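You operate a simulated robot arm through the tools that you are given. There is no shell and no other tool. Be economical: measure what you need, move in short steps, check, and stop when the job is done.

Carry out the task below with a simulated two-armed robot. There is one attempt and no reset: what you move stays moved.

TASK
On the cover of the ironing board, fold the bath towel in half and then in half again.

It is judged by the outcome, as a careful person would: the job done as asked, and still so three seconds after it is handed in. It fails if anything else is knocked over, pushed out of place, dropped, spilled or broken. A push-on lid holds only when it is set on centred and level and pressed home; a screw cap is set on level and turned clockwise until tight. Flat cloth is picked up by pressing the open fingertips on it (5 to 10 N) and closing them slowly along it; thin cloth reads only 2 to 8 mm in the jaws.

THE ROBOT
Two 7-joint arms with two-finger parallel grippers on one trunk, on a base that drives. Base frame: it is fixed to the floor where the robot stands at the start and does not move with it; the origin is under the middle of the robot, x ahead of it, y to its left, z up; the surface under the hand at the start is at about z = 0.76. Units: m, rad, N and s.
The left shoulder is at the start at [0.07, 0.163, 1.07], the right one opposite. With the tool pointing down near the work surface each hand reaches from about 0.4 to 0.88 m from the robot's upright axis, wherever it stands, measured 20 degrees to its own side. Places, roughly: ironing board [0.5, -0.1, 0.8]. Payload 3.43 kg a hand.
The TCP of each hand is the grasp point between the finger pads, 0.034 m short of the fingertips. In the tool frame z runs along the fingers and y along their closing line. Largest opening 0.128 m; finger width 0.024, thickness 0.012; the body of the gripper, 0.048 by 0.13 m, starts 0.096 m behind the TCP.
Orientation is told as [roll, pitch, yaw] about the base's x, y, z axes, in that order, counted from this pose: with the fingers straight down and closing along the base's y, the tool's x points along the base's -x, its y along +y and its z along -z.

THE INTERFACE
- The arms move only by the tool servo_tool. It takes "left_targets", "right_targets" or both (then of equal length, played together; a hand with none holds still); each is a list of rows, each an object of numbers (a shift or turn left out is 0, a gripper value left out holds the last): "tx", "ty", "tz": the shift along the tool's x, y, z in units of 250 mm (1.0 is 250 mm); "rx", "ry", "rz": the turn, a rotation vector about the tool's x, y, z in units of 60 degrees (1.0 is 60 degrees); "jaw": the closure in counts, from 0 (fully open) to 255 (shut). In form: [{"tx": .., "ty": .., "tz": .., "rx": .., "ry": .., "rz": .., "jaw": ..}, ...]. A call has 1 to 12 rows; each row is the pose to reach, as a shift and turn from the pose commanded when the call began, along the tool's axes at that moment. A call with a number of a shift or a turn outside -1 to 1 is refused whole. A row lasts 0.2 s, in which the tool goes at most 0.05 m and 0.15 rad; a call with a longer step from one row to the next is refused whole, and so is a gripper value outside its range. A pose out of reach is approached as far as the arm can. The call stops where the force on the tool passes 40 N (or 10 N more than at its start, if that is more) or the arm is blocked; 0.2 s more then pass. The fingers move at their own pace (about 0.153 m/s each) and stop on an object; they squeeze with about 20 N. The grip force told is the motor's: it shows also when the fingers shut on nothing. Time passes only in rows, and 0.2 s behind the last, so rows that repeat a pose let the fingers close. It gives the time, the measured TCP pose, the force on the tool (base axes), the opening and the grip force at its end, in the units of the frame above (readings bear some noise), with the torque about the TCP (base axes, N m) and any sound that the robot's microphone picked up, and new pictures: "pictures" is both (left out), scene, wrist or none (wrist: the cameras of the hands that moved).
- Cameras (640 x 400 px; columns grow to the right, rows downward): "scene" is now at [0.1324, -0.0211, 1.2905]; the picture's right is [-0.12, -0.99, 0.00], its down [-0.73, 0.08, -0.68] and it looks along [0.68, -0.08, -0.73] (base axes); focal length 270 px, centre (320, 200). "left" rides on the left gripper at [0.076, 0.011, -0.16] in its tool frame; the picture's right is [-0.15, 0.99, 0.00], its down [-0.88, -0.13, -0.46] and it looks along [-0.45, -0.07, 0.89] (tool axes); focal length 234 px, centre (320, 200). "right" rides on the right gripper at [0.076, -0.011, -0.16] in its tool frame; the picture's right is [0.15, 0.99, 0.00], its down [-0.88, 0.13, -0.46] and it looks along [-0.45, 0.07, 0.89] (tool axes); focal length 234 px, centre (320, 200). There is no depth. A picture from a camera that has moved, and an enlarged one, comes with that camera's place and axes in the base frame and with its lens. The place of the scene camera against the robot may be out by one fixed shift of up to 0.025 m in any direction.
- raise_lower(by): slides the trunk up (or, below 0, down) by that many m; the arms and the scene camera ride with it, the base frame stays. It gives what a move gives, with no picture.
- steer(legs): drives the robot by 1 to 6 legs, each [ahead, left, turn to the left] in m, m and rad, along the robot's own axes; the way and the turn of a leg run together, so that a leg with both is an arc; at most 1.5 m and 3.142 rad a leg. The arms and the cameras ride along, it lands a little off, and it stops where it bumps. It gives what a move gives, and a new picture of the scene camera.
- head_to(pan, tilt): turns the head with the scene camera to pan (to the left, within 1.501 rad either way) and tilt (down, from -0.506 to 1.204), counted from straight ahead of the robot. It gives what a move gives, and a new picture of the scene camera.
- close_up(camera, box): a new picture of the part [left, top, right, bottom] of that camera's present view, enlarged. No time passes.
- job_done(): hands the job in; it is judged then, once.

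Go step by step. Nothing tells you exact positions but the pictures and the camera data: compare them with the known pose of the tool, close in by small moves and look again before you grip or let go. The budget is 120 turns and 260 pictures, counting those below and the enlarged ones. Unless the task says otherwise, let go and move clear before handing in, and close with one line.

The tools are called after "Request:" as name(argument=value, ...) on one line, values as JSON. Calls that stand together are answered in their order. servo_tool: Moves the arms, as the interface text tells. Its arguments: {"type":"object","properties":{"left_targets":{"type":"array","items":{"type":"object","properties":{"tx":{"type":"number"},"ty":{"type":"number"},"tz":{"type":"number"},"rx":{"type":"number"},"ry":{"type":"number"},"rz":{"type":"number"},"jaw":{"type":"number"}}}},"right_targets":{"type":"array","items":{"type":"object","properties":{"tx":{"type":"number"},"ty":{"type":"number"},"tz":{"type":"number"},"rx":{"type":"number"},"ry":{"type":"number"},"rz":{"type":"number"},"jaw":{"type":"number"}}}},"pictures":{"type":"string","enum":["both","scene","wrist","none"]}},"required":[]} The other tools are called the same way: raise_lower (by) slides the trunk up or down; steer (legs) drives the base; head_to (pan, tilt) turns the head that bears the scene camera; close_up (camera, box) takes an enlarged picture of a part of a camera's view; job_done () hands the job in.

At the start:

```text
t: 0.0
left_tcp_pos: [0.6945, 0.2001, 0.8783]
left_ee_rot: [-0.001, 0.001, 0.001]
left_ft_force: [0.2, 0.1, -0.4]
left_ft_torque: [0.01, 0.01, 0.01]
left_gripper_width: 0.1278
left_grip_force: 0.1
right_tcp_pos: [0.5916, -0.2357, 1.0081]
right_ee_rot: [0.0, 0.0, -0.001]
right_ft_force: [0.1, 0.4, -0.2]
right_ft_torque: [0.02, -0.01, 0.06]
right_gripper_width: 0.128
right_grip_force: 0.0
trunk travel left (down, up): [-0.55, 0.39]
robot x, y, heading: [0.0009, 0.0004, 0.004]
head pan, tilt: [-0.117, 0.822]
```

scene: 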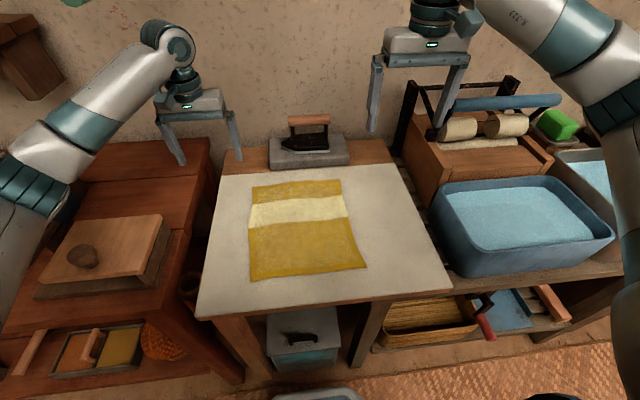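
right: 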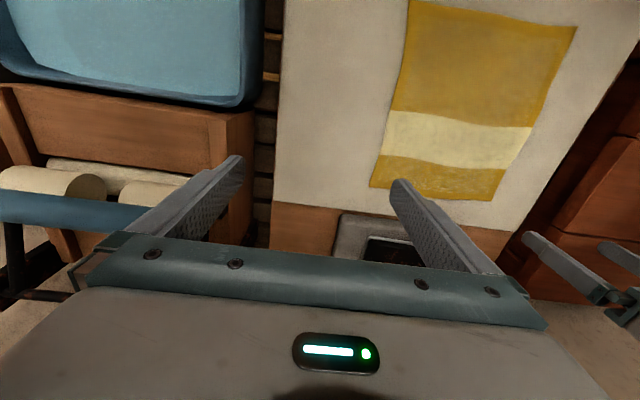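
left: 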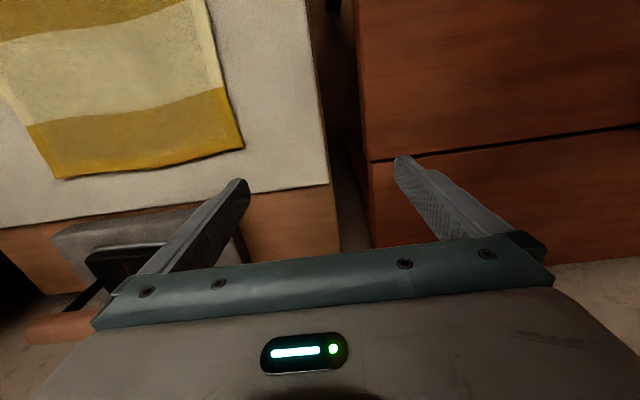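

The towel lies on the board at about x 0.40–0.68, y −0.145–0.095, with its near edge close to the inner reach limit. I'll raise the left hand, then back the base up a little.

Request:
servo_tool(left_targets=[{"tz": -0.2}, {"tz": -0.4}, {"tz": -0.52}], pictures="none")

Request:
steer(legs=[[-0.1, 0, 0]])

```text
t: 1.0
left_tcp_pos: [0.6846, 0.2047, 0.9755]
left_ee_rot: [0.019, 0.052, 0.004]
left_ft_force: [0.7, 0.0, 0.4]
left_ft_torque: [-0.01, -0.03, 0.01]
left_gripper_width: 0.1281
left_grip_force: 0.1
right_tcp_pos: [0.5906, -0.2291, 1.0097]
right_ee_rot: [-0.003, 0.002, 0.004]
right_ft_force: [-1.2, -1.2, 0.6]
right_ft_torque: [-0.02, 0.01, -0.03]
right_gripper_width: 0.128
right_grip_force: 0.0
trunk travel left (down, up): [-0.55, 0.39]
robot x, y, heading: [-0.0019, -0.0003, 0.012]
head pan, tilt: [-0.117, 0.822]
stopped in row 3 (left hand): the arm was blocked; the commanded pose is now the measured one
```

```text
t: 2.1
left_tcp_pos: [0.597, 0.2003, 0.972]
left_ee_rot: [0.016, 0.053, 0.001]
left_ft_force: [-0.6, 0.3, 0.0]
left_ft_torque: [0.01, -0.04, 0.03]
left_gripper_width: 0.128
left_grip_force: 0.0
right_tcp_pos: [0.5006, -0.2325, 1.0014]
right_ee_rot: [-0.001, 0.012, 0.003]
right_ft_force: [0.1, -0.8, 0.0]
right_ft_torque: [-0.01, -0.01, -0.02]
right_gripper_width: 0.1279
right_grip_force: 0.0
trunk travel left (down, up): [-0.55, 0.39]
robot x, y, heading: [-0.1011, -0.0002, 0.004]
head pan, tilt: [-0.117, 0.822]
camera scene: at [0.0439, -0.0191, 1.2892], right [-0.11, -0.99, 0.0], down [-0.73, 0.08, -0.67], along [0.67, -0.08, -0.74], focal length 270 px, centre (320, 200)
```

scene: 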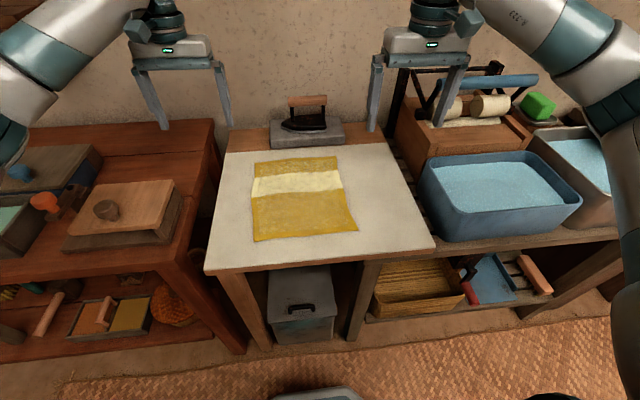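

Both hands are clear. Next I bring them above the two near corners, jaws partly closed, and look with the wrist cameras.

Request:
servo_tool(left_targets=[{"tx": 0.11, "ty": -0.09, "tz": 0.05, "ry": -0.02, "jaw": 155}, {"tx": 0.22, "ty": -0.18, "tz": 0.1, "ry": -0.05}, {"tx": 0.34, "ty": -0.27, "tz": 0.15, "ry": -0.05}, {"tx": 0.45, "ty": -0.36, "tz": 0.2, "ry": -0.05, "rx": 0.015}, {"tx": 0.56, "ty": -0.45, "tz": 0.24, "ry": -0.05, "rx": 0.015}, {"tx": 0.668, "ty": -0.54, "tz": 0.28, "ry": -0.05, "rx": 0.015}, {"tx": 0.668, "ty": -0.54, "tz": 0.28, "ry": -0.05, "rx": 0.015}], right_targets=[{"tx": 0.05, "ty": 0.08, "tz": 0.07, "jaw": 155}, {"tx": 0.1, "ty": 0.15, "tz": 0.14}, {"tx": 0.15, "ty": 0.22, "tz": 0.2}, {"tx": 0.2, "ty": 0.29, "tz": 0.27}, {"tx": 0.24, "ty": 0.36, "tz": 0.34}, {"tx": 0.28, "ty": 0.43, "tz": 0.4}, {"tx": 0.28, "ty": 0.43, "tz": 0.4}])

```text
t: 3.7
left_tcp_pos: [0.4196, 0.0646, 0.9165]
left_ee_rot: [-0.001, -0.009, 0.001]
left_ft_force: [-0.3, 0.0, 0.1]
left_ft_torque: [-0.07, -0.04, -0.02]
left_gripper_width: 0.0502
left_grip_force: 0.1
right_tcp_pos: [0.4183, -0.1269, 0.9071]
right_ee_rot: [0.0, -0.001, 0.003]
right_ft_force: [-0.4, -0.2, 1.3]
right_ft_torque: [0.02, -0.02, -0.01]
right_gripper_width: 0.0503
right_grip_force: 0.1
trunk travel left (down, up): [-0.55, 0.39]
robot x, y, heading: [-0.0995, 0.0002, 0.005]
head pan, tilt: [-0.117, 0.822]
camera scene: at [0.031, -0.0206, 1.2905], right [-0.11, -0.99, 0.0], down [-0.73, 0.08, -0.68], along [0.68, -0.08, -0.73], focal length 270 px, centre (320, 200)
camera right: at [0.3439, -0.1364, 1.0669], right [-0.15, 0.99, 0.0], down [0.88, 0.13, 0.46], along [0.45, 0.07, -0.89], focal length 234 px, centre (320, 200)
camera left: at [0.3418, 0.0757, 1.0746], right [0.15, 0.99, 0.0], down [0.88, -0.13, 0.47], along [0.46, -0.07, -0.89], focal length 234 px, centre (320, 200)
```

scene: 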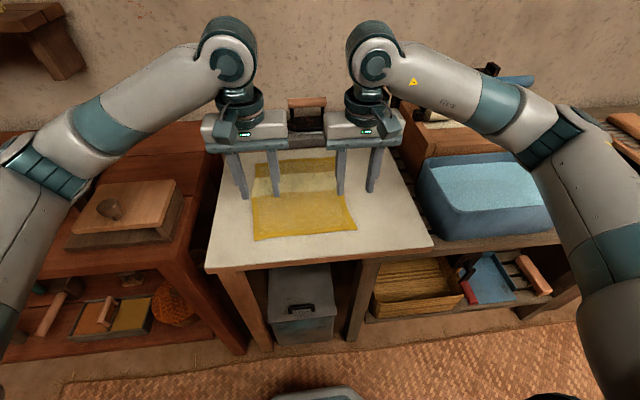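
right: 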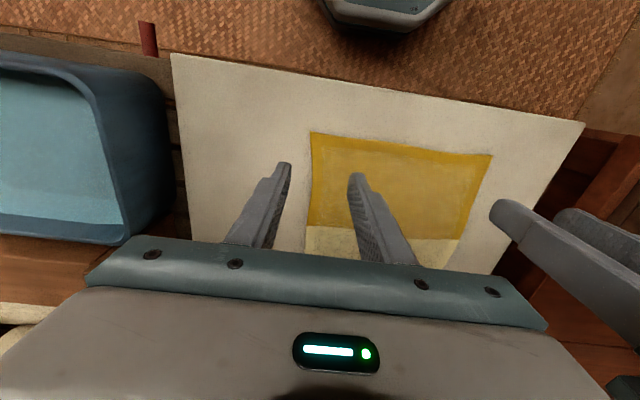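
left: 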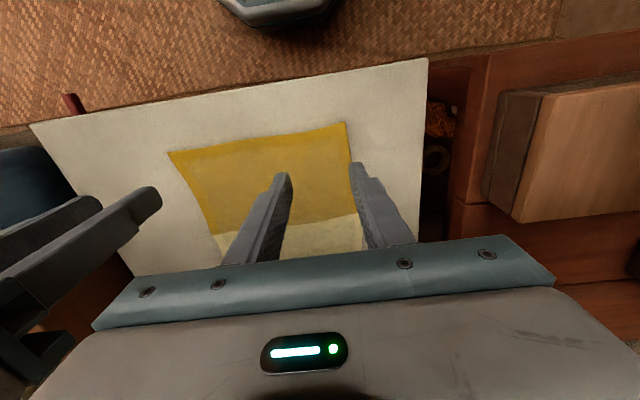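

The corners work out at about (0.398, 0.096) and (0.398, −0.137), with the surface near z 0.765. I narrow the jaws and go down to just above the cloth.

Request:
servo_tool(left_targets=[{"tx": 0.009, "ty": -0.005, "tz": 0.12, "ry": 0.009, "jaw": 185}, {"tx": 0.018, "ty": -0.01, "tz": 0.26, "ry": 0.009}, {"tx": 0.018, "ty": -0.01, "tz": 0.36, "ry": 0.009}, {"tx": 0.018, "ty": -0.01, "tz": 0.38, "ry": 0.009}], right_targets=[{"tx": 0.006, "ty": 0.05, "tz": 0.12, "jaw": 185}, {"tx": 0.013, "ty": 0.096, "tz": 0.24}, {"tx": 0.013, "ty": 0.096, "tz": 0.33}, {"tx": 0.013, "ty": 0.096, "tz": 0.34}])

```text
t: 4.7
left_tcp_pos: [0.422, 0.0623, 0.834]
left_ee_rot: [0.003, -0.02, 0.003]
left_ft_force: [1.0, 0.0, 0.7]
left_ft_torque: [0.03, 0.0, 0.0]
left_gripper_width: 0.0352
left_grip_force: 0.0
right_tcp_pos: [0.4183, -0.1019, 0.823]
right_ee_rot: [0.001, 0.001, 0.001]
right_ft_force: [0.5, 0.7, -0.5]
right_ft_torque: [-0.02, -0.04, 0.0]
right_gripper_width: 0.0347
right_grip_force: 0.1
trunk travel left (down, up): [-0.55, 0.39]
robot x, y, heading: [-0.1001, 0.0001, 0.002]
head pan, tilt: [-0.117, 0.822]
camera scene: at [0.0324, -0.0234, 1.2928], right [-0.11, -0.99, 0.0], down [-0.73, 0.09, -0.68], along [0.68, -0.08, -0.73], focal length 270 px, centre (320, 200)
camera right: at [0.3429, -0.1134, 0.9836], right [-0.15, 0.99, 0.0], down [0.88, 0.13, 0.46], along [0.45, 0.07, -0.89], focal length 234 px, centre (320, 200)
camera left: at [0.3431, 0.0718, 0.9911], right [0.14, 0.99, 0.01], down [0.87, -0.13, 0.47], along [0.47, -0.06, -0.88], focal length 234 px, centre (320, 200)
```

scene: 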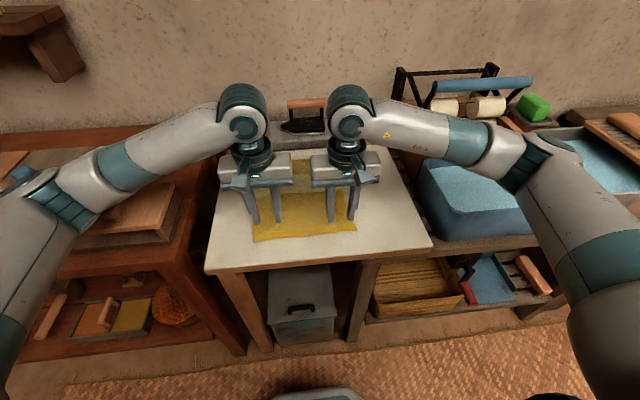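
right: 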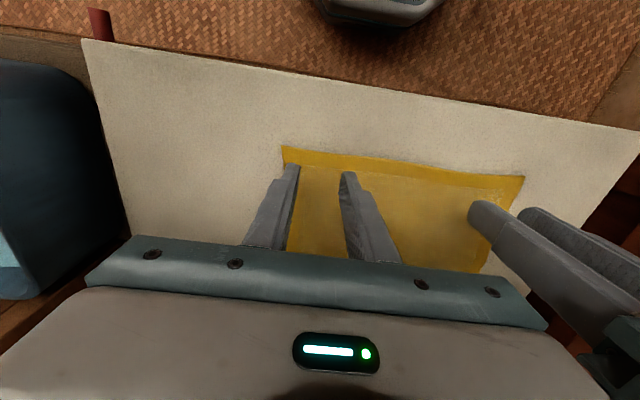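
left: 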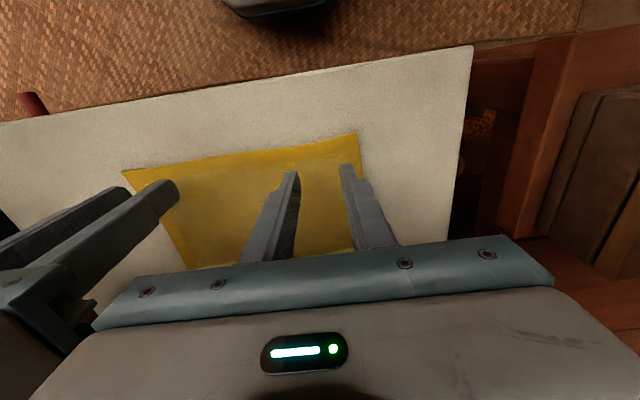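

Fingertips are about 25–35 mm above the cloth, well placed. I go down further, in slow steps.

Request:
servo_tool(left_targets=[{"tx": 0.01, "tz": 0.06, "ry": 0.015}, {"tx": 0.01, "tz": 0.12, "ry": 0.02}, {"tx": 0.01, "tz": 0.12, "ry": 0.02}], right_targets=[{"tz": 0.04}, {"tz": 0.08}, {"tz": 0.08}], pictures="none")

```text
t: 5.7
left_tcp_pos: [0.4296, 0.0619, 0.829]
left_ee_rot: [0.001, -0.067, 0.006]
left_ft_force: [-0.1, 0.2, -1.0]
left_ft_torque: [0.0, 0.03, -0.02]
left_gripper_width: 0.0352
left_grip_force: 0.1
right_tcp_pos: [0.4126, -0.1047, 0.8023]
right_ee_rot: [0.007, -0.005, 0.004]
right_ft_force: [-0.4, -0.2, 0.4]
right_ft_torque: [0.04, -0.02, -0.01]
right_gripper_width: 0.0352
right_grip_force: 0.0
trunk travel left (down, up): [-0.55, 0.39]
robot x, y, heading: [-0.1013, 0.0002, 0.006]
head pan, tilt: [-0.117, 0.822]
stopped in row 3 (left hand): the arm was blocked; the commanded pose is now the measured one
```

The left arm hit a joint limit rather than the cloth (no force, slight tilt). I lift both hands a little and back the base 5 cm more for a better posture.

Request:
servo_tool(left_targets=[{"tz": -0.15}, {"tz": -0.3}, {"tz": -0.3, "ry": 0.06}], right_targets=[{"tz": -0.15}, {"tz": -0.35}, {"tz": -0.35}], pictures="none")

Request:
steer(legs=[[-0.06, 0, 0]])

```text
t: 6.5
left_tcp_pos: [0.4308, 0.066, 0.8932]
left_ee_rot: [-0.002, 0.02, 0.006]
left_ft_force: [1.2, 0.1, 0.1]
left_ft_torque: [0.0, 0.06, -0.01]
left_gripper_width: 0.035
left_grip_force: 0.1
right_tcp_pos: [0.4228, -0.1021, 0.8894]
right_ee_rot: [-0.001, 0.001, 0.003]
right_ft_force: [0.9, 0.3, 1.0]
right_ft_torque: [0.02, 0.06, 0.0]
right_gripper_width: 0.0353
right_grip_force: 0.0
trunk travel left (down, up): [-0.55, 0.39]
robot x, y, heading: [-0.1004, 0.0, 0.005]
head pan, tilt: [-0.117, 0.822]
```

```text
t: 7.5
left_tcp_pos: [0.3672, 0.0649, 0.8954]
left_ee_rot: [-0.001, 0.016, 0.007]
left_ft_force: [-1.1, 0.3, -0.2]
left_ft_torque: [-0.01, -0.05, 0.03]
left_gripper_width: 0.0351
left_grip_force: 0.0
right_tcp_pos: [0.3597, -0.1021, 0.891]
right_ee_rot: [0.002, 0.001, 0.004]
right_ft_force: [-1.4, 0.4, 0.2]
right_ft_torque: [0.01, -0.07, -0.01]
right_gripper_width: 0.0349
right_grip_force: 0.0
trunk travel left (down, up): [-0.55, 0.39]
robot x, y, heading: [-0.1594, -0.0025, -0.001]
head pan, tilt: [-0.117, 0.822]
camera scene: at [-0.03, -0.0205, 1.2906], right [-0.11, -0.99, 0.0], down [-0.73, 0.08, -0.68], along [0.68, -0.08, -0.73], focal length 270 px, centre (320, 200)
```

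scene: 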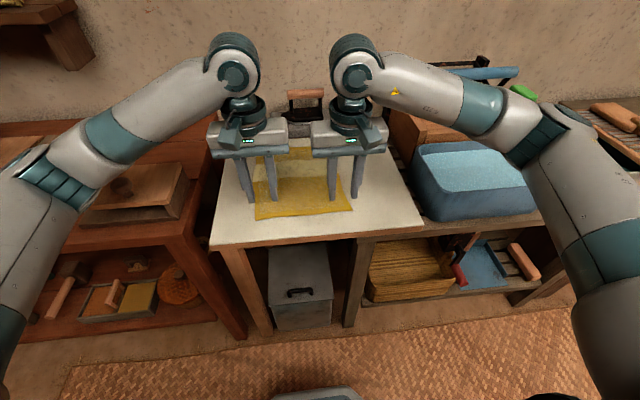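

Now I move forward and down to just above the cloth again.

Request:
servo_tool(left_targets=[{"tx": -0.15, "ty": -0.01, "ry": -0.015}, {"tx": -0.2, "ty": -0.01, "tz": 0.12, "ry": -0.015}, {"tx": -0.2, "ty": -0.01, "tz": 0.24, "ry": -0.015}, {"tx": -0.2, "ty": -0.01, "tz": 0.32, "ry": -0.015}, {"tx": -0.2, "ty": -0.01, "tz": 0.34, "ry": -0.015}], right_targets=[{"tx": -0.16, "ty": -0.01}, {"tx": -0.22, "ty": -0.01, "tz": 0.12}, {"tx": -0.22, "ty": -0.01, "tz": 0.24}, {"tx": -0.22, "ty": -0.01, "tz": 0.3}, {"tx": -0.22, "ty": -0.01, "tz": 0.33}], pictures="wrist")

```text
t: 8.7
left_tcp_pos: [0.417, 0.063, 0.8093]
left_ee_rot: [0.0, 0.002, 0.008]
left_ft_force: [0.4, -0.5, 0.1]
left_ft_torque: [0.01, 0.0, -0.01]
left_gripper_width: 0.0352
left_grip_force: 0.1
right_tcp_pos: [0.4138, -0.1059, 0.8076]
right_ee_rot: [0.002, 0.001, 0.005]
right_ft_force: [-0.6, -0.2, -0.5]
right_ft_torque: [0.0, 0.03, 0.0]
right_gripper_width: 0.0356
right_grip_force: 0.0
trunk travel left (down, up): [-0.55, 0.39]
robot x, y, heading: [-0.1616, -0.0004, 0.005]
head pan, tilt: [-0.117, 0.822]
camera right: at [0.339, -0.1166, 0.9676], right [-0.15, 0.99, 0.0], down [0.88, 0.13, 0.46], along [0.45, 0.07, -0.89], focal length 234 px, centre (320, 200)
camera left: at [0.3415, 0.0724, 0.9679], right [0.14, 0.99, 0.0], down [0.88, -0.12, 0.45], along [0.45, -0.07, -0.89], focal length 234 px, centre (320, 200)
```

right: 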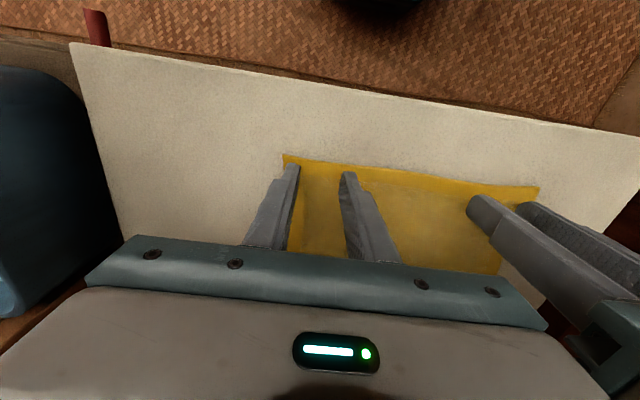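
left: 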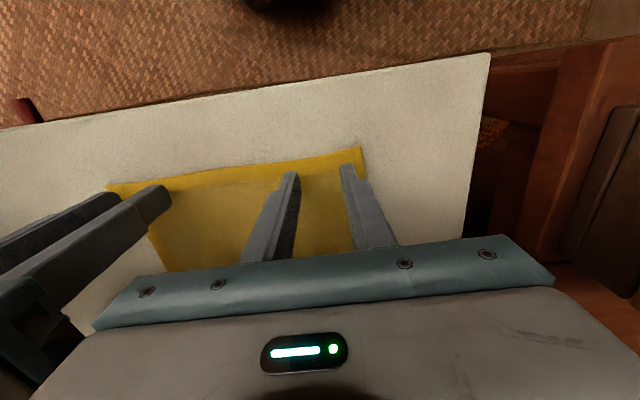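

The posture is good now and the fingers are just inside the corners. I press down gently in small steps to find contact.

Request:
servo_tool(left_targets=[{"tz": 0.02}, {"tz": 0.036}, {"tz": 0.036}], right_targets=[{"tz": 0.016}, {"tz": 0.03}, {"tz": 0.03}], pictures="none")

```text
t: 9.5
left_tcp_pos: [0.417, 0.0625, 0.7998]
left_ee_rot: [-0.002, 0.003, 0.006]
left_ft_force: [-0.6, -0.2, -0.2]
left_ft_torque: [0.01, 0.0, 0.01]
left_gripper_width: 0.0352
left_grip_force: 0.1
right_tcp_pos: [0.4161, -0.1064, 0.8007]
right_ee_rot: [0.001, 0.001, 0.004]
right_ft_force: [-0.2, 0.5, 0.4]
right_ft_torque: [0.01, 0.0, 0.01]
right_gripper_width: 0.0351
right_grip_force: 0.1
trunk travel left (down, up): [-0.55, 0.39]
robot x, y, heading: [-0.161, 0.0022, 0.003]
head pan, tilt: [-0.117, 0.822]
```

Request:
servo_tool(left_targets=[{"tz": 0.01}, {"tz": 0.02}, {"tz": 0.02}], right_targets=[{"tz": 0.01}, {"tz": 0.02}, {"tz": 0.02}], pictures="none")

```text
t: 10.3
left_tcp_pos: [0.4169, 0.062, 0.7973]
left_ee_rot: [-0.003, 0.0, 0.007]
left_ft_force: [-0.3, 1.0, 11.6]
left_ft_torque: [0.06, -0.02, 0.03]
left_gripper_width: 0.035
left_grip_force: 0.0
right_tcp_pos: [0.4133, -0.106, 0.7978]
right_ee_rot: [-0.001, 0.0, 0.001]
right_ft_force: [1.7, -1.6, 6.3]
right_ft_torque: [-0.02, -0.05, 0.0]
right_gripper_width: 0.0351
right_grip_force: 0.0
trunk travel left (down, up): [-0.55, 0.39]
robot x, y, heading: [-0.1594, 0.0039, 0.002]
head pan, tilt: [-0.117, 0.822]
```

Contact: 11.6 N on the left, 6.3 N on the right. I ease the left slightly and close both jaws slowly.

Request:
servo_tool(left_targets=[{"tz": -0.004, "jaw": 190}, {"tz": -0.004, "jaw": 197}, {"tz": -0.004, "jaw": 204}, {"tz": -0.004, "jaw": 211}, {"tz": -0.004, "jaw": 218}, {"tz": -0.004, "jaw": 225}, {"tz": -0.004, "jaw": 232}, {"tz": -0.004, "jaw": 239}, {"tz": -0.004, "jaw": 247}, {"tz": -0.004, "jaw": 255}, {"tz": -0.004, "jaw": 255}, {"tz": -0.004, "jaw": 255}], right_targets=[{"jaw": 190}, {"jaw": 197}, {"jaw": 204}, {"jaw": 211}, {"jaw": 218}, {"jaw": 225}, {"jaw": 232}, {"jaw": 239}, {"jaw": 247}, {"jaw": 255}, {"jaw": 255}, {"jaw": 255}])

```text
t: 12.9
left_tcp_pos: [0.4177, 0.0624, 0.7978]
left_ee_rot: [-0.004, 0.001, 0.006]
left_ft_force: [1.9, -20.1, 7.4]
left_ft_torque: [-0.67, -0.08, 0.07]
left_gripper_width: 0.005
left_grip_force: 20.1
right_tcp_pos: [0.4133, -0.1029, 0.7972]
right_ee_rot: [0.002, -0.002, 0.003]
right_ft_force: [-1.4, 20.4, 8.8]
right_ft_torque: [0.76, 0.06, 0.08]
right_gripper_width: 0.0047
right_grip_force: 20.5
trunk travel left (down, up): [-0.55, 0.39]
robot x, y, heading: [-0.1618, 0.0031, 0.002]
head pan, tilt: [-0.117, 0.822]
camera scene: at [-0.03, -0.0203, 1.2907], right [-0.11, -0.99, 0.0], down [-0.73, 0.08, -0.68], along [0.68, -0.08, -0.73], focal length 270 px, centre (320, 200)
camera right: at [0.3387, -0.1144, 0.9573], right [-0.15, 0.99, 0.0], down [0.88, 0.13, 0.46], along [0.45, 0.07, -0.89], focal length 234 px, centre (320, 200)
camera left: at [0.3411, 0.0726, 0.9568], right [0.14, 0.99, 0.0], down [0.88, -0.12, 0.46], along [0.45, -0.07, -0.89], focal length 234 px, centre (320, 200)
```

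scene: 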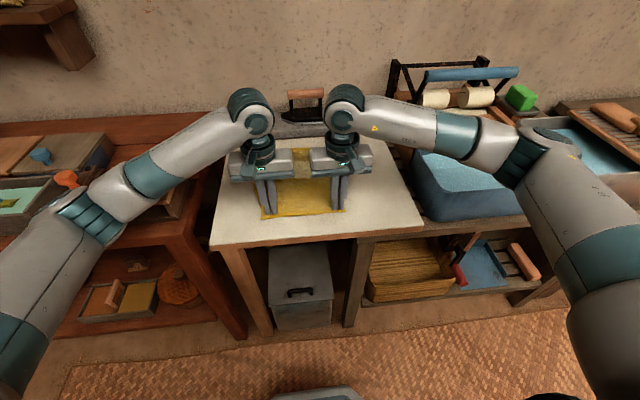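
right: 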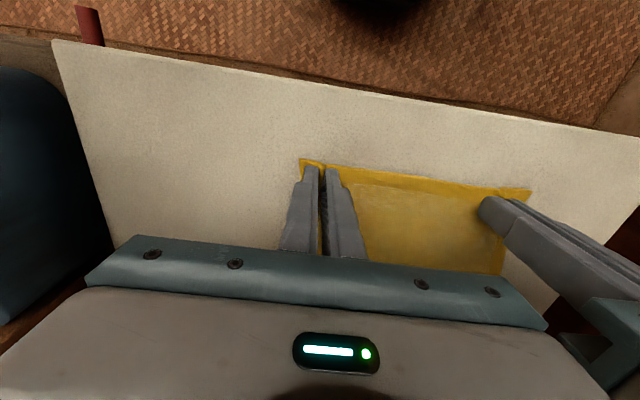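
left: 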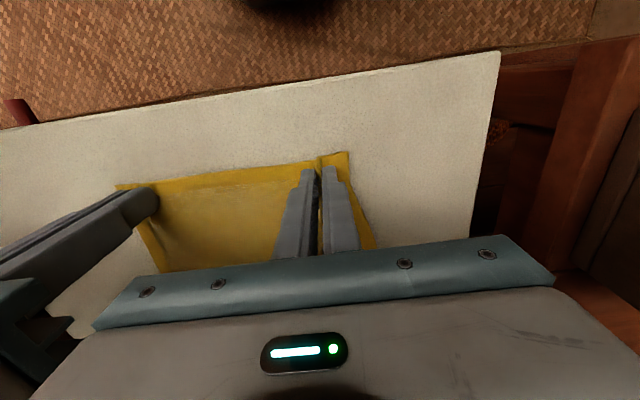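

Both jaws hold cloth (about 5 mm each). I lift and carry the near edge in an arc up to above the crease line, then look.

Request:
servo_tool(left_targets=[{"tz": -0.08}, {"tx": -0.03, "tz": -0.164}, {"tx": -0.07, "tz": -0.24}, {"tx": -0.118, "tz": -0.308}, {"tx": -0.18, "tz": -0.37}, {"tx": -0.252, "tz": -0.416}, {"tx": -0.374, "tz": -0.462}, {"tx": -0.504, "tz": -0.48}], right_targets=[{"tz": -0.08}, {"tx": -0.03, "tz": -0.164}, {"tx": -0.07, "tz": -0.24}, {"tx": -0.118, "tz": -0.308}, {"tx": -0.18, "tz": -0.37}, {"tx": -0.252, "tz": -0.416}, {"tx": -0.374, "tz": -0.462}, {"tx": -0.504, "tz": -0.48}])

```text
t: 14.7
left_tcp_pos: [0.5458, 0.0639, 0.9167]
left_ee_rot: [-0.004, 0.003, 0.005]
left_ft_force: [1.6, -24.3, -0.4]
left_ft_torque: [-0.88, -0.08, 0.29]
left_gripper_width: 0.0064
left_grip_force: 20.1
right_tcp_pos: [0.5422, -0.1074, 0.9153]
right_ee_rot: [0.003, 0.002, 0.002]
right_ft_force: [-1.4, 23.9, -0.2]
right_ft_torque: [0.85, 0.07, 0.0]
right_gripper_width: 0.0049
right_grip_force: 20.1
trunk travel left (down, up): [-0.55, 0.39]
robot x, y, heading: [-0.16, -0.0005, -0.002]
head pan, tilt: [-0.117, 0.822]
camera scene: at [-0.0275, -0.0206, 1.2903], right [-0.11, -0.99, 0.0], down [-0.73, 0.08, -0.68], along [0.68, -0.08, -0.73], focal length 270 px, centre (320, 200)
camera right: at [0.4674, -0.1177, 1.0768], right [-0.15, 0.99, 0.0], down [0.88, 0.13, 0.45], along [0.45, 0.07, -0.89], focal length 234 px, centre (320, 200)
camera left: at [0.4702, 0.0749, 1.0759], right [0.14, 0.99, 0.0], down [0.88, -0.12, 0.45], along [0.45, -0.07, -0.89], focal length 234 px, centre (320, 200)
```

scene: 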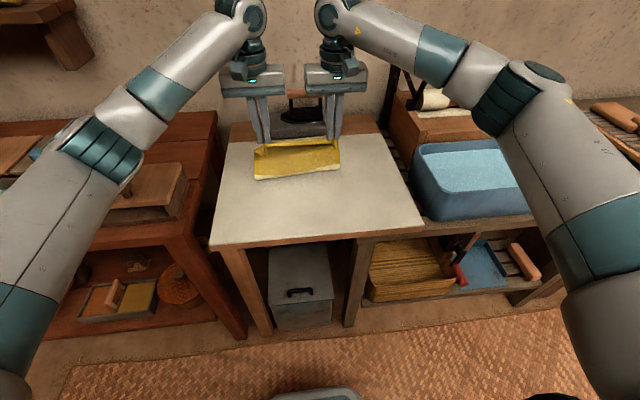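
right: 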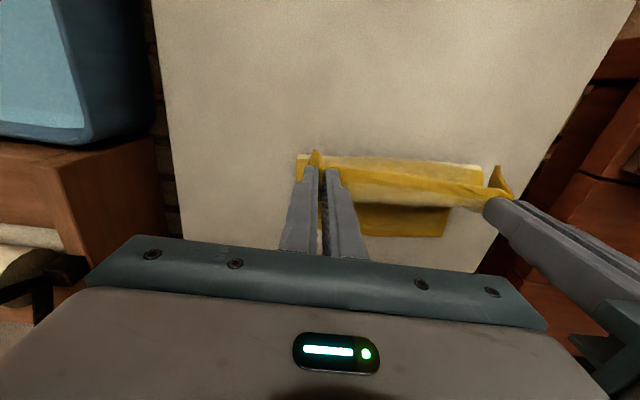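
left: 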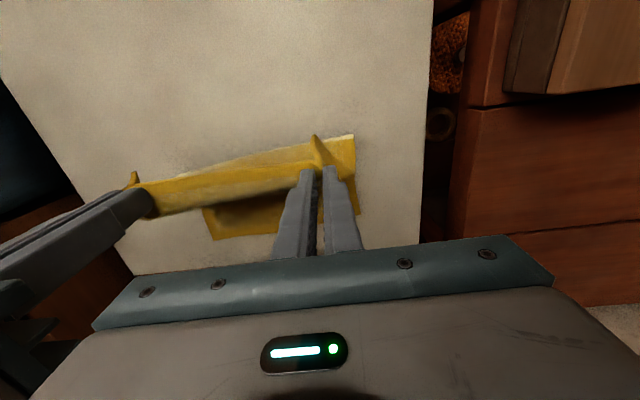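

The towel's near half hangs cleanly from both hands. To gain reach for tilting the hands on the way down, I go part way back (slack), drive 0.12 m forward, then continue.

Request:
servo_tool(left_targets=[{"tx": 0.13, "tz": 0.018}, {"tx": 0.252, "tz": 0.064}, {"tx": 0.324, "tz": 0.11}, {"tx": 0.386, "tz": 0.18}, {"tx": 0.4, "tz": 0.22}], right_targets=[{"tx": 0.13, "tz": 0.018}, {"tx": 0.252, "tz": 0.064}, {"tx": 0.324, "tz": 0.11}, {"tx": 0.386, "tz": 0.18}, {"tx": 0.4, "tz": 0.22}], pictures="none")

Request:
steer(legs=[[0.12, 0, 0]])

```text
t: 15.9
left_tcp_pos: [0.4421, 0.0626, 0.862]
left_ee_rot: [-0.002, 0.002, 0.006]
left_ft_force: [1.1, -16.1, -0.3]
left_ft_torque: [-0.6, -0.02, 0.2]
left_gripper_width: 0.0041
left_grip_force: 19.7
right_tcp_pos: [0.4408, -0.1031, 0.8611]
right_ee_rot: [0.0, -0.001, 0.002]
right_ft_force: [-1.4, 16.2, 0.4]
right_ft_torque: [0.59, 0.05, 0.02]
right_gripper_width: 0.0046
right_grip_force: 20.0
trunk travel left (down, up): [-0.55, 0.39]
robot x, y, heading: [-0.1634, 0.0016, 0.0]
head pan, tilt: [-0.117, 0.822]
```

```text
t: 16.9
left_tcp_pos: [0.4834, 0.0603, 0.8634]
left_ee_rot: [0.002, 0.003, 0.018]
left_ft_force: [1.7, -8.3, -0.1]
left_ft_torque: [-0.26, 0.0, 0.11]
left_gripper_width: 0.0036
left_grip_force: 20.0
right_tcp_pos: [0.486, -0.1, 0.8687]
right_ee_rot: [0.009, -0.01, 0.019]
right_ft_force: [-1.9, 7.0, -1.2]
right_ft_torque: [0.26, 0.02, 0.0]
right_gripper_width: 0.004
right_grip_force: 20.7
trunk travel left (down, up): [-0.55, 0.39]
robot x, y, heading: [-0.1087, 0.0003, 0.012]
head pan, tilt: [-0.117, 0.822]
stopped in leg 1: the robot was blocked; the commanded pose is now the measured one
camera scene: at [0.01, -0.027, 1.2925], right [-0.1, -0.99, -0.01], down [-0.72, 0.08, -0.69], along [0.69, -0.06, -0.72], focal length 270 px, centre (320, 200)
```

scene: 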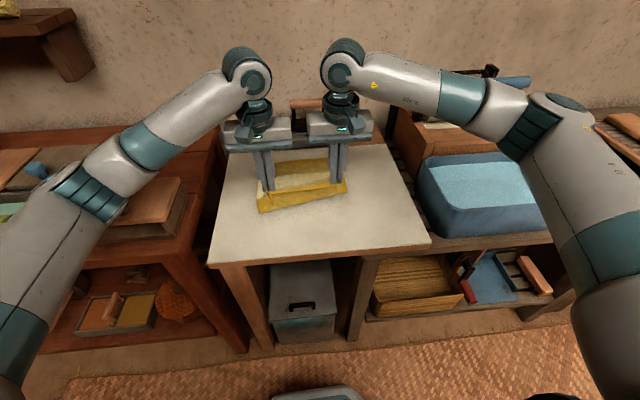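

The base stopped at x −0.109, which is enough. I continue the arc over the crease, tilting the fingers so the gripped edge turns over.

Request:
servo_tool(left_targets=[{"tx": -0.08, "tz": -0.12}, {"tx": -0.2, "tz": -0.21}, {"tx": -0.32, "tz": -0.22, "ry": 0.1}, {"tx": -0.44, "tz": -0.2, "ry": 0.2}, {"tx": -0.54, "tz": -0.14, "ry": 0.3}], right_targets=[{"tx": -0.08, "tz": -0.12}, {"tx": -0.2, "tz": -0.21}, {"tx": -0.32, "tz": -0.22, "ry": 0.1}, {"tx": -0.44, "tz": -0.2, "ry": 0.2}, {"tx": -0.54, "tz": -0.14, "ry": 0.3}])

```text
t: 18.1
left_tcp_pos: [0.6268, 0.0643, 0.8863]
left_ee_rot: [-0.002, 0.331, 0.011]
left_ft_force: [0.8, -7.0, -0.2]
left_ft_torque: [-0.19, -0.03, 0.15]
left_gripper_width: 0.0034
left_grip_force: 20.0
right_tcp_pos: [0.6304, -0.0949, 0.8992]
right_ee_rot: [0.007, 0.317, 0.019]
right_ft_force: [-0.5, 7.2, -0.1]
right_ft_torque: [0.19, 0.02, -0.02]
right_gripper_width: 0.0041
right_grip_force: 20.7
trunk travel left (down, up): [-0.55, 0.39]
robot x, y, heading: [-0.1057, -0.0002, 0.018]
head pan, tilt: [-0.117, 0.822]
camera scene: at [0.0261, -0.0218, 1.2905], right [-0.1, -0.99, 0.0], down [-0.73, 0.08, -0.68], along [0.68, -0.07, -0.73], focal length 270 px, centre (320, 200)
camera right: at [0.6093, -0.1069, 1.0752], right [-0.16, 0.99, 0.05], down [0.98, 0.15, 0.16], along [0.15, 0.07, -0.99], focal length 234 px, centre (320, 200)
camera left: at [0.6065, 0.0745, 1.061], right [0.13, 0.99, -0.05], down [0.98, -0.12, 0.14], along [0.14, -0.07, -0.99], focal length 234 px, centre (320, 200)
```

scene: 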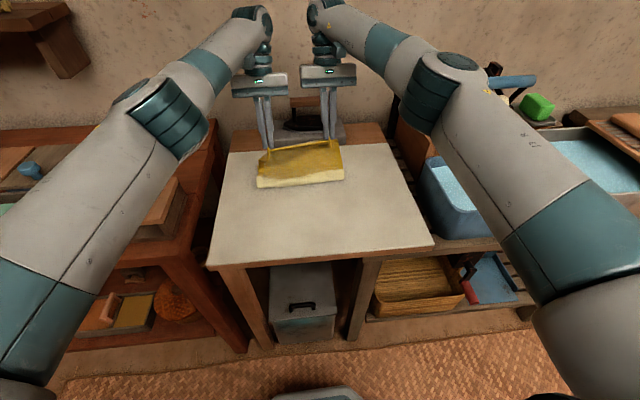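
right: 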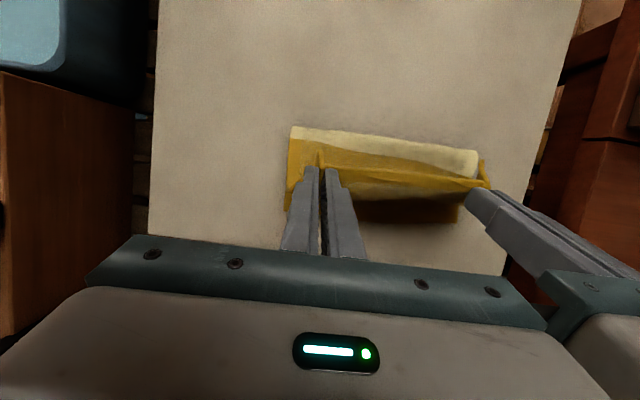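
left: 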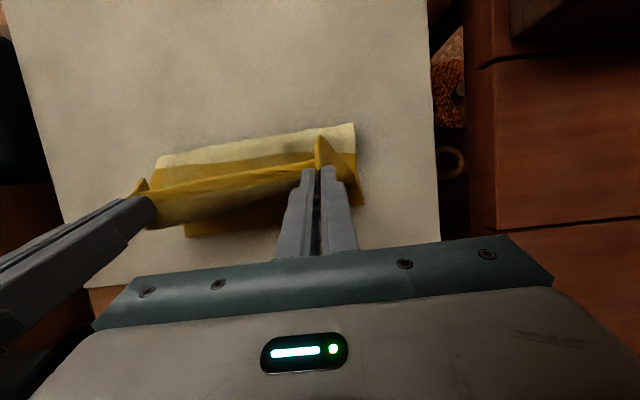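

The half-fold is forming cleanly. Now I lower the edge toward the far edge, tilting further.

Request:
servo_tool(left_targets=[{"tx": -0.12, "tz": 0.02, "ry": 0.07}, {"tx": -0.22, "tz": 0.07, "ry": 0.14}, {"tx": -0.29, "tz": 0.13, "ry": 0.2}, {"tx": -0.33, "tz": 0.18, "ry": 0.2}, {"tx": -0.33, "tz": 0.18, "ry": 0.2}], right_targets=[{"tx": -0.12, "tz": 0.03, "ry": 0.07}, {"tx": -0.22, "tz": 0.1, "ry": 0.14}, {"tx": -0.29, "tz": 0.18, "ry": 0.2}, {"tx": -0.335, "tz": 0.23, "ry": 0.2}, {"tx": -0.335, "tz": 0.23, "ry": 0.2}])

```text
t: 19.3
left_tcp_pos: [0.5915, 0.0847, 0.8408]
left_ee_rot: [-0.004, 0.543, 0.013]
left_ft_force: [-0.2, 0.3, -0.3]
left_ft_torque: [-0.03, 0.03, 0.03]
left_gripper_width: 0.0
left_grip_force: 20.4
left hand out of reach, approached as far as the arm can: row 1, 2, 3, 4, 5
right_tcp_pos: [0.6028, -0.097, 0.827]
right_ee_rot: [0.001, 0.525, 0.016]
right_ft_force: [1.0, 0.9, -0.1]
right_ft_torque: [0.01, 0.0, 0.0]
right_gripper_width: 0.0039
right_grip_force: 20.3
right hand out of reach, approached as far as the arm can: row 1, 2, 3, 4, 5
trunk travel left (down, up): [-0.55, 0.39]
robot x, y, heading: [-0.1035, 0.0002, 0.01]
head pan, tilt: [-0.117, 0.822]
camera scene: at [0.0271, -0.0196, 1.2904], right [-0.1, -0.99, 0.0], down [-0.73, 0.08, -0.68], along [0.68, -0.07, -0.73], focal length 270 px, centre (320, 200)
camera right: at [0.6184, -0.107, 1.0037], right [-0.14, 0.99, 0.07], down [0.99, 0.15, -0.05], along [-0.06, 0.07, -1.0], focal length 234 px, centre (320, 200)
camera left: at [0.6087, 0.0954, 1.0151], right [0.11, 0.99, -0.08], down [0.99, -0.11, -0.06], along [-0.07, -0.07, -0.99], focal length 234 px, centre (320, 200)
```

scene: 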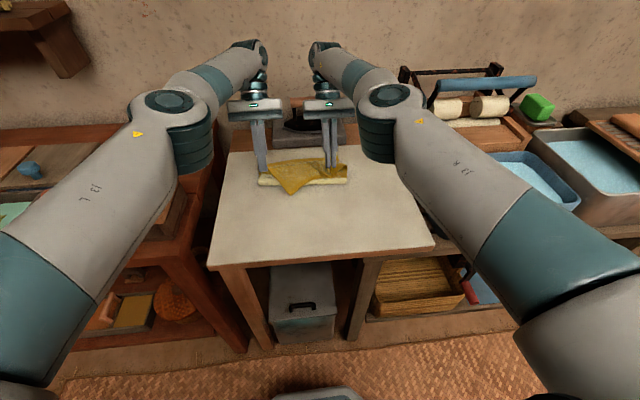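
right: 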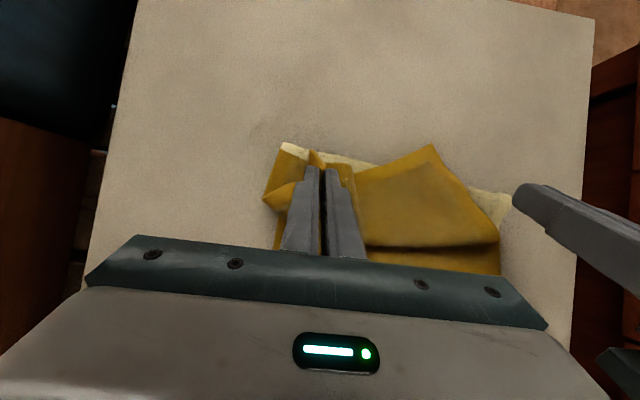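
left: 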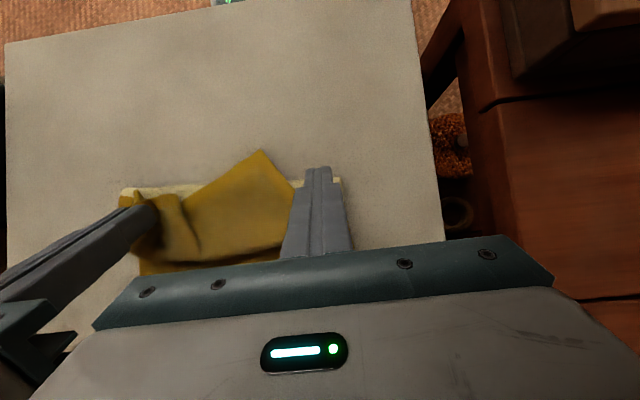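

The arms ran out of reach, so the left hand slipped off its corner; the right still holds. I bring both hands back and upright, then relay the cloth and regrip.

Request:
servo_tool(left_targets=[{"tx": 0.08, "tz": -0.1, "ry": -0.12}, {"tx": 0.22, "tz": -0.14, "ry": -0.24}, {"tx": 0.38, "tz": -0.14, "ry": -0.36}, {"tx": 0.55, "tz": -0.14, "ry": -0.48}, {"tx": 0.55, "tz": -0.14, "ry": -0.51}], right_targets=[{"tx": 0.08, "tz": -0.08, "ry": -0.12}, {"tx": 0.22, "tz": -0.08, "ry": -0.24}, {"tx": 0.36, "tz": -0.08, "ry": -0.36}, {"tx": 0.5, "tz": -0.074, "ry": -0.48}, {"tx": 0.5, "tz": -0.074, "ry": -0.5}], pictures="scene")

```text
t: 20.5
left_tcp_pos: [0.4939, 0.084, 0.9432]
left_ee_rot: [-0.001, 0.01, 0.017]
left_ft_force: [0.3, 0.6, -0.2]
left_ft_torque: [0.0, 0.03, -0.02]
left_gripper_width: 0.0
left_grip_force: 20.3
right_tcp_pos: [0.5045, -0.0926, 0.9031]
right_ee_rot: [0.004, 0.003, 0.013]
right_ft_force: [0.2, 0.7, 0.0]
right_ft_torque: [0.0, 0.0, -0.02]
right_gripper_width: 0.0036
right_grip_force: 19.8
trunk travel left (down, up): [-0.55, 0.39]
robot x, y, heading: [-0.1031, 0.0005, 0.017]
head pan, tilt: [-0.117, 0.822]
camera scene: at [0.0286, -0.0202, 1.2902], right [-0.1, -0.99, 0.0], down [-0.73, 0.08, -0.68], along [0.68, -0.07, -0.73], focal length 270 px, centre (320, 200)
```

scene: 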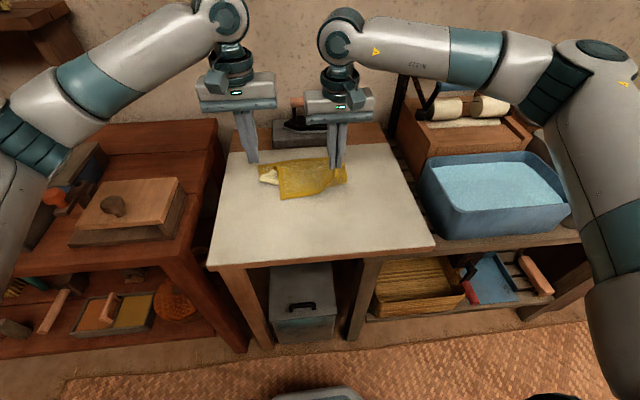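

The cloth is held at its right corner. I lower it and back the base up so it lays out flat again toward the near side.

Request:
servo_tool(right_targets=[{"tx": 0.1, "tz": 0.0}, {"tx": 0.2, "ty": -0.02, "tz": 0.1}, {"tx": 0.22, "ty": -0.04, "tz": 0.22}, {"tx": 0.22, "ty": -0.04, "tz": 0.28}], pictures="none")

Request:
steer(legs=[[-0.06, 0, 0]])

```text
t: 21.5
left_tcp_pos: [0.4932, 0.0841, 0.9444]
left_ee_rot: [-0.002, 0.009, 0.017]
left_ft_force: [-0.7, 0.1, 0.1]
left_ft_torque: [0.01, 0.02, 0.02]
left_gripper_width: 0.0
left_grip_force: 20.0
right_tcp_pos: [0.448, -0.105, 0.836]
right_ee_rot: [0.001, 0.002, 0.014]
right_ft_force: [0.3, 0.0, -0.8]
right_ft_torque: [0.01, 0.01, -0.06]
right_gripper_width: 0.0037
right_grip_force: 19.7
trunk travel left (down, up): [-0.55, 0.39]
robot x, y, heading: [-0.1081, 0.0005, 0.011]
head pan, tilt: [-0.117, 0.822]
```

```text
t: 22.5
left_tcp_pos: [0.4325, 0.0832, 0.9441]
left_ee_rot: [-0.001, 0.007, 0.016]
left_ft_force: [-1.0, 0.6, 0.2]
left_ft_torque: [-0.01, -0.03, 0.01]
left_gripper_width: 0.0
left_grip_force: 20.4
right_tcp_pos: [0.3885, -0.1063, 0.835]
right_ee_rot: [0.001, 0.0, 0.014]
right_ft_force: [-0.2, -0.6, 1.1]
right_ft_torque: [0.03, -0.02, 0.0]
right_gripper_width: 0.0036
right_grip_force: 19.8
trunk travel left (down, up): [-0.55, 0.39]
robot x, y, heading: [-0.1664, -0.0003, 0.011]
head pan, tilt: [-0.117, 0.822]
camera scene: at [-0.0335, -0.0209, 1.2906], right [-0.1, -0.99, 0.0], down [-0.73, 0.08, -0.68], along [0.68, -0.07, -0.73], focal length 270 px, centre (320, 200)
```

scene: 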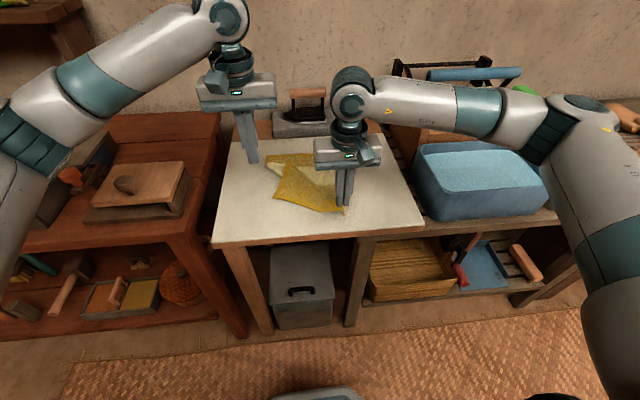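

Request:
close_up(camera="scene", box=[220, 130, 400, 240])

Request:
close_up(camera="left", box=[0, 0, 640, 400])

```text
3.56 times, centred on (310, 185) of scene
camera zoom: at [-0.0335, -0.0209, 1.2906], right [-0.1, -0.99, 0.0], down [-0.73, 0.08, -0.68], along [0.68, -0.07, -0.73], focal length 961 px, centre (356, 253)
```

zoom: 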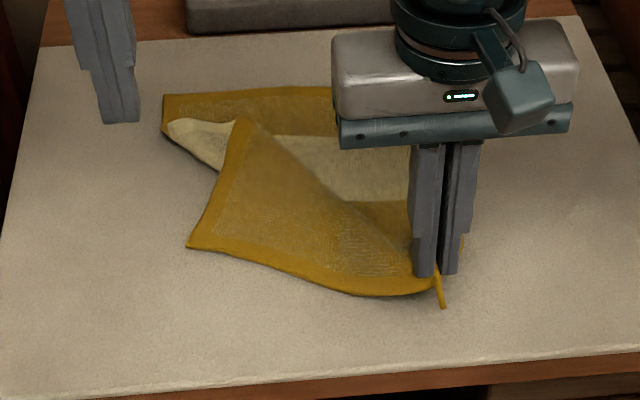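

```text
1.00 times, centred on (320, 200) of left (not enlarged: the box is as wide or as high as the picture)
camera zoom: at [0.3579, 0.0928, 1.1043], right [0.13, 0.99, 0.0], down [0.89, -0.12, 0.45], along [0.45, -0.06, -0.89], focal length 234 px, centre (320, 200)
```

zoom: 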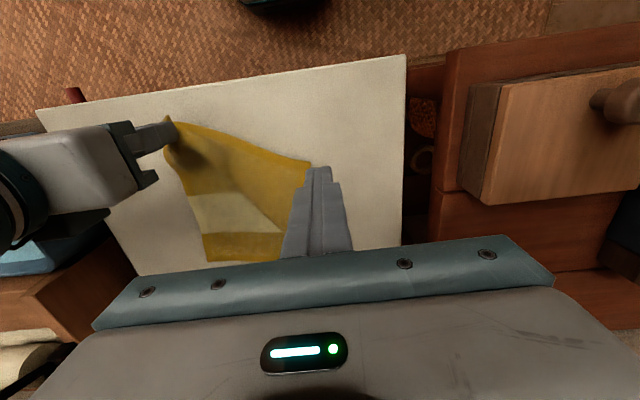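

The left near corner lies at about (0.466, 0.064), tucked inward. I move the left hand, open slightly, to just above a point inside that corner.

Request:
servo_tool(left_targets=[{"tx": -0.08, "ty": -0.08, "tz": 0.08, "jaw": 185}, {"tx": -0.19, "ty": -0.205, "tz": 0.15}, {"tx": -0.19, "ty": -0.205, "tz": 0.28}, {"tx": -0.19, "ty": -0.205, "tz": 0.4}, {"tx": -0.19, "ty": -0.205, "tz": 0.51}, {"tx": -0.19, "ty": -0.205, "tz": 0.53}])

```text
t: 23.9
left_tcp_pos: [0.4799, 0.0326, 0.8121]
left_ee_rot: [-0.001, 0.007, 0.015]
left_ft_force: [0.1, -0.1, -0.4]
left_ft_torque: [0.01, -0.04, 0.01]
left_gripper_width: 0.0352
left_grip_force: 0.0
right_tcp_pos: [0.3891, -0.1062, 0.8356]
right_ee_rot: [0.003, 0.0, 0.013]
right_ft_force: [0.0, 0.3, -0.7]
right_ft_torque: [0.03, -0.01, -0.04]
right_gripper_width: 0.0038
right_grip_force: 19.7
trunk travel left (down, up): [-0.55, 0.39]
robot x, y, heading: [-0.1664, -0.0019, 0.011]
head pan, tilt: [-0.117, 0.822]
camera scene: at [-0.032, -0.0211, 1.2905], right [-0.1, -0.99, 0.0], down [-0.73, 0.08, -0.68], along [0.68, -0.07, -0.73], focal length 270 px, centre (320, 200)
camera left: at [0.4057, 0.0425, 0.972], right [0.13, 0.99, 0.0], down [0.89, -0.12, 0.45], along [0.44, -0.06, -0.89], focal length 234 px, centre (320, 200)
```

scene: 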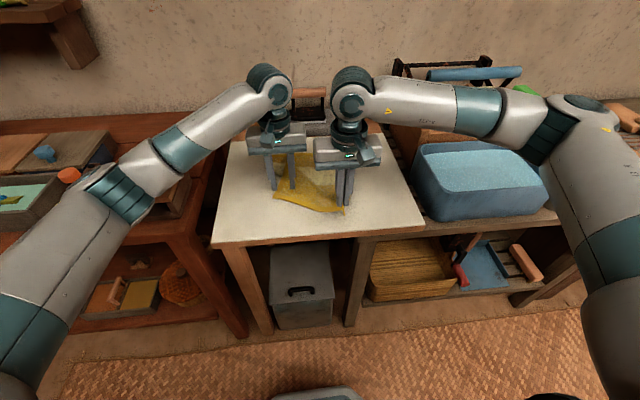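
left: 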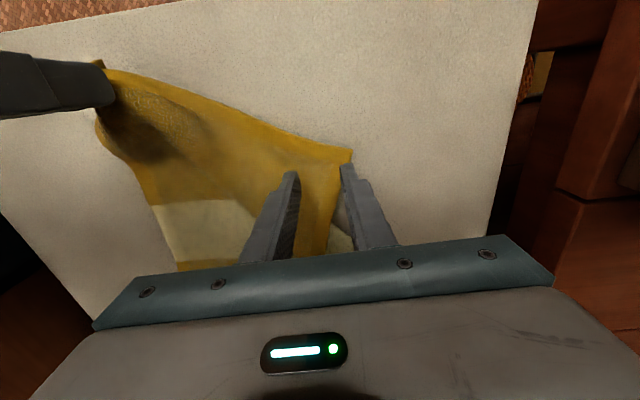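

The outer finger is marginally off the cloth, so I shift 8 mm inward, then press down.

Request:
servo_tool(left_targets=[{"tx": 0.024, "ty": -0.036}, {"tx": 0.024, "ty": -0.036, "tz": 0.03}, {"tx": 0.024, "ty": -0.036, "tz": 0.055}, {"tx": 0.024, "ty": -0.036, "tz": 0.063}, {"tx": 0.024, "ty": -0.036, "tz": 0.063}], pictures="wrist")

```text
t: 25.1
left_tcp_pos: [0.4743, 0.024, 0.7976]
left_ee_rot: [-0.003, 0.004, 0.016]
left_ft_force: [-0.2, 1.3, 9.0]
left_ft_torque: [0.05, 0.02, 0.01]
left_gripper_width: 0.0352
left_grip_force: 0.0
right_tcp_pos: [0.3876, -0.1063, 0.8339]
right_ee_rot: [0.0, 0.0, 0.013]
right_ft_force: [-0.3, 0.4, -0.2]
right_ft_torque: [-0.02, 0.01, -0.03]
right_gripper_width: 0.0035
right_grip_force: 20.2
trunk travel left (down, up): [-0.55, 0.39]
robot x, y, heading: [-0.1631, -0.0006, 0.014]
head pan, tilt: [-0.117, 0.822]
camera left: at [0.3996, 0.0332, 0.9567], right [0.13, 0.99, 0.0], down [0.89, -0.12, 0.45], along [0.45, -0.06, -0.89], focal length 234 px, centre (320, 200)
```

left: 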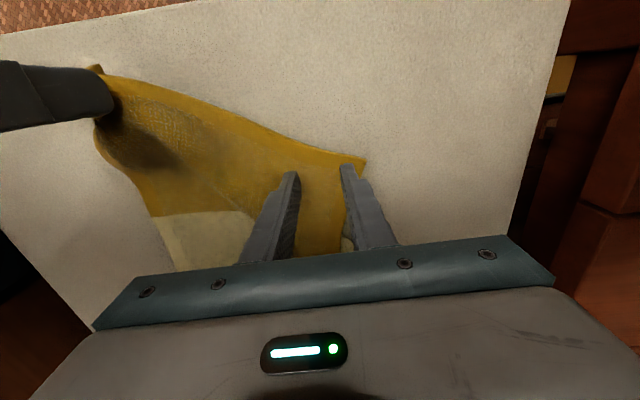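

9 N contact with both fingers on the cloth. Closing slowly.

Request:
servo_tool(left_targets=[{"jaw": 190}, {"jaw": 197}, {"jaw": 204}, {"jaw": 211}, {"jaw": 218}, {"jaw": 225}, {"jaw": 232}, {"jaw": 239}, {"jaw": 247}, {"jaw": 255}, {"jaw": 255}, {"tz": -0.12, "jaw": 255}], pictures="wrist")

```text
t: 27.7
left_tcp_pos: [0.4729, 0.0233, 0.8246]
left_ee_rot: [-0.001, 0.01, 0.015]
left_ft_force: [-0.3, 0.0, 0.1]
left_ft_torque: [0.0, -0.01, -0.01]
left_gripper_width: 0.0045
left_grip_force: 20.2
right_tcp_pos: [0.3888, -0.1072, 0.8344]
right_ee_rot: [0.002, 0.002, 0.013]
right_ft_force: [0.6, 0.3, 0.0]
right_ft_torque: [0.01, 0.0, -0.04]
right_gripper_width: 0.0038
right_grip_force: 20.1
trunk travel left (down, up): [-0.55, 0.39]
robot x, y, heading: [-0.1625, -0.0, 0.012]
head pan, tilt: [-0.117, 0.822]
camera left: at [0.3993, 0.0318, 0.985], right [0.13, 0.99, 0.0], down [0.89, -0.12, 0.45], along [0.44, -0.06, -0.89], focal length 234 px, centre (320, 200)
```

left: 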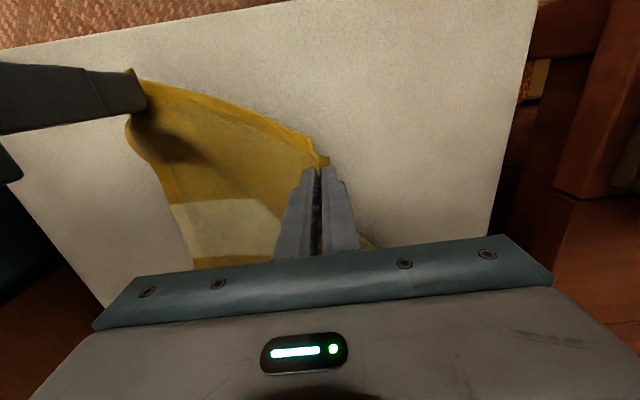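

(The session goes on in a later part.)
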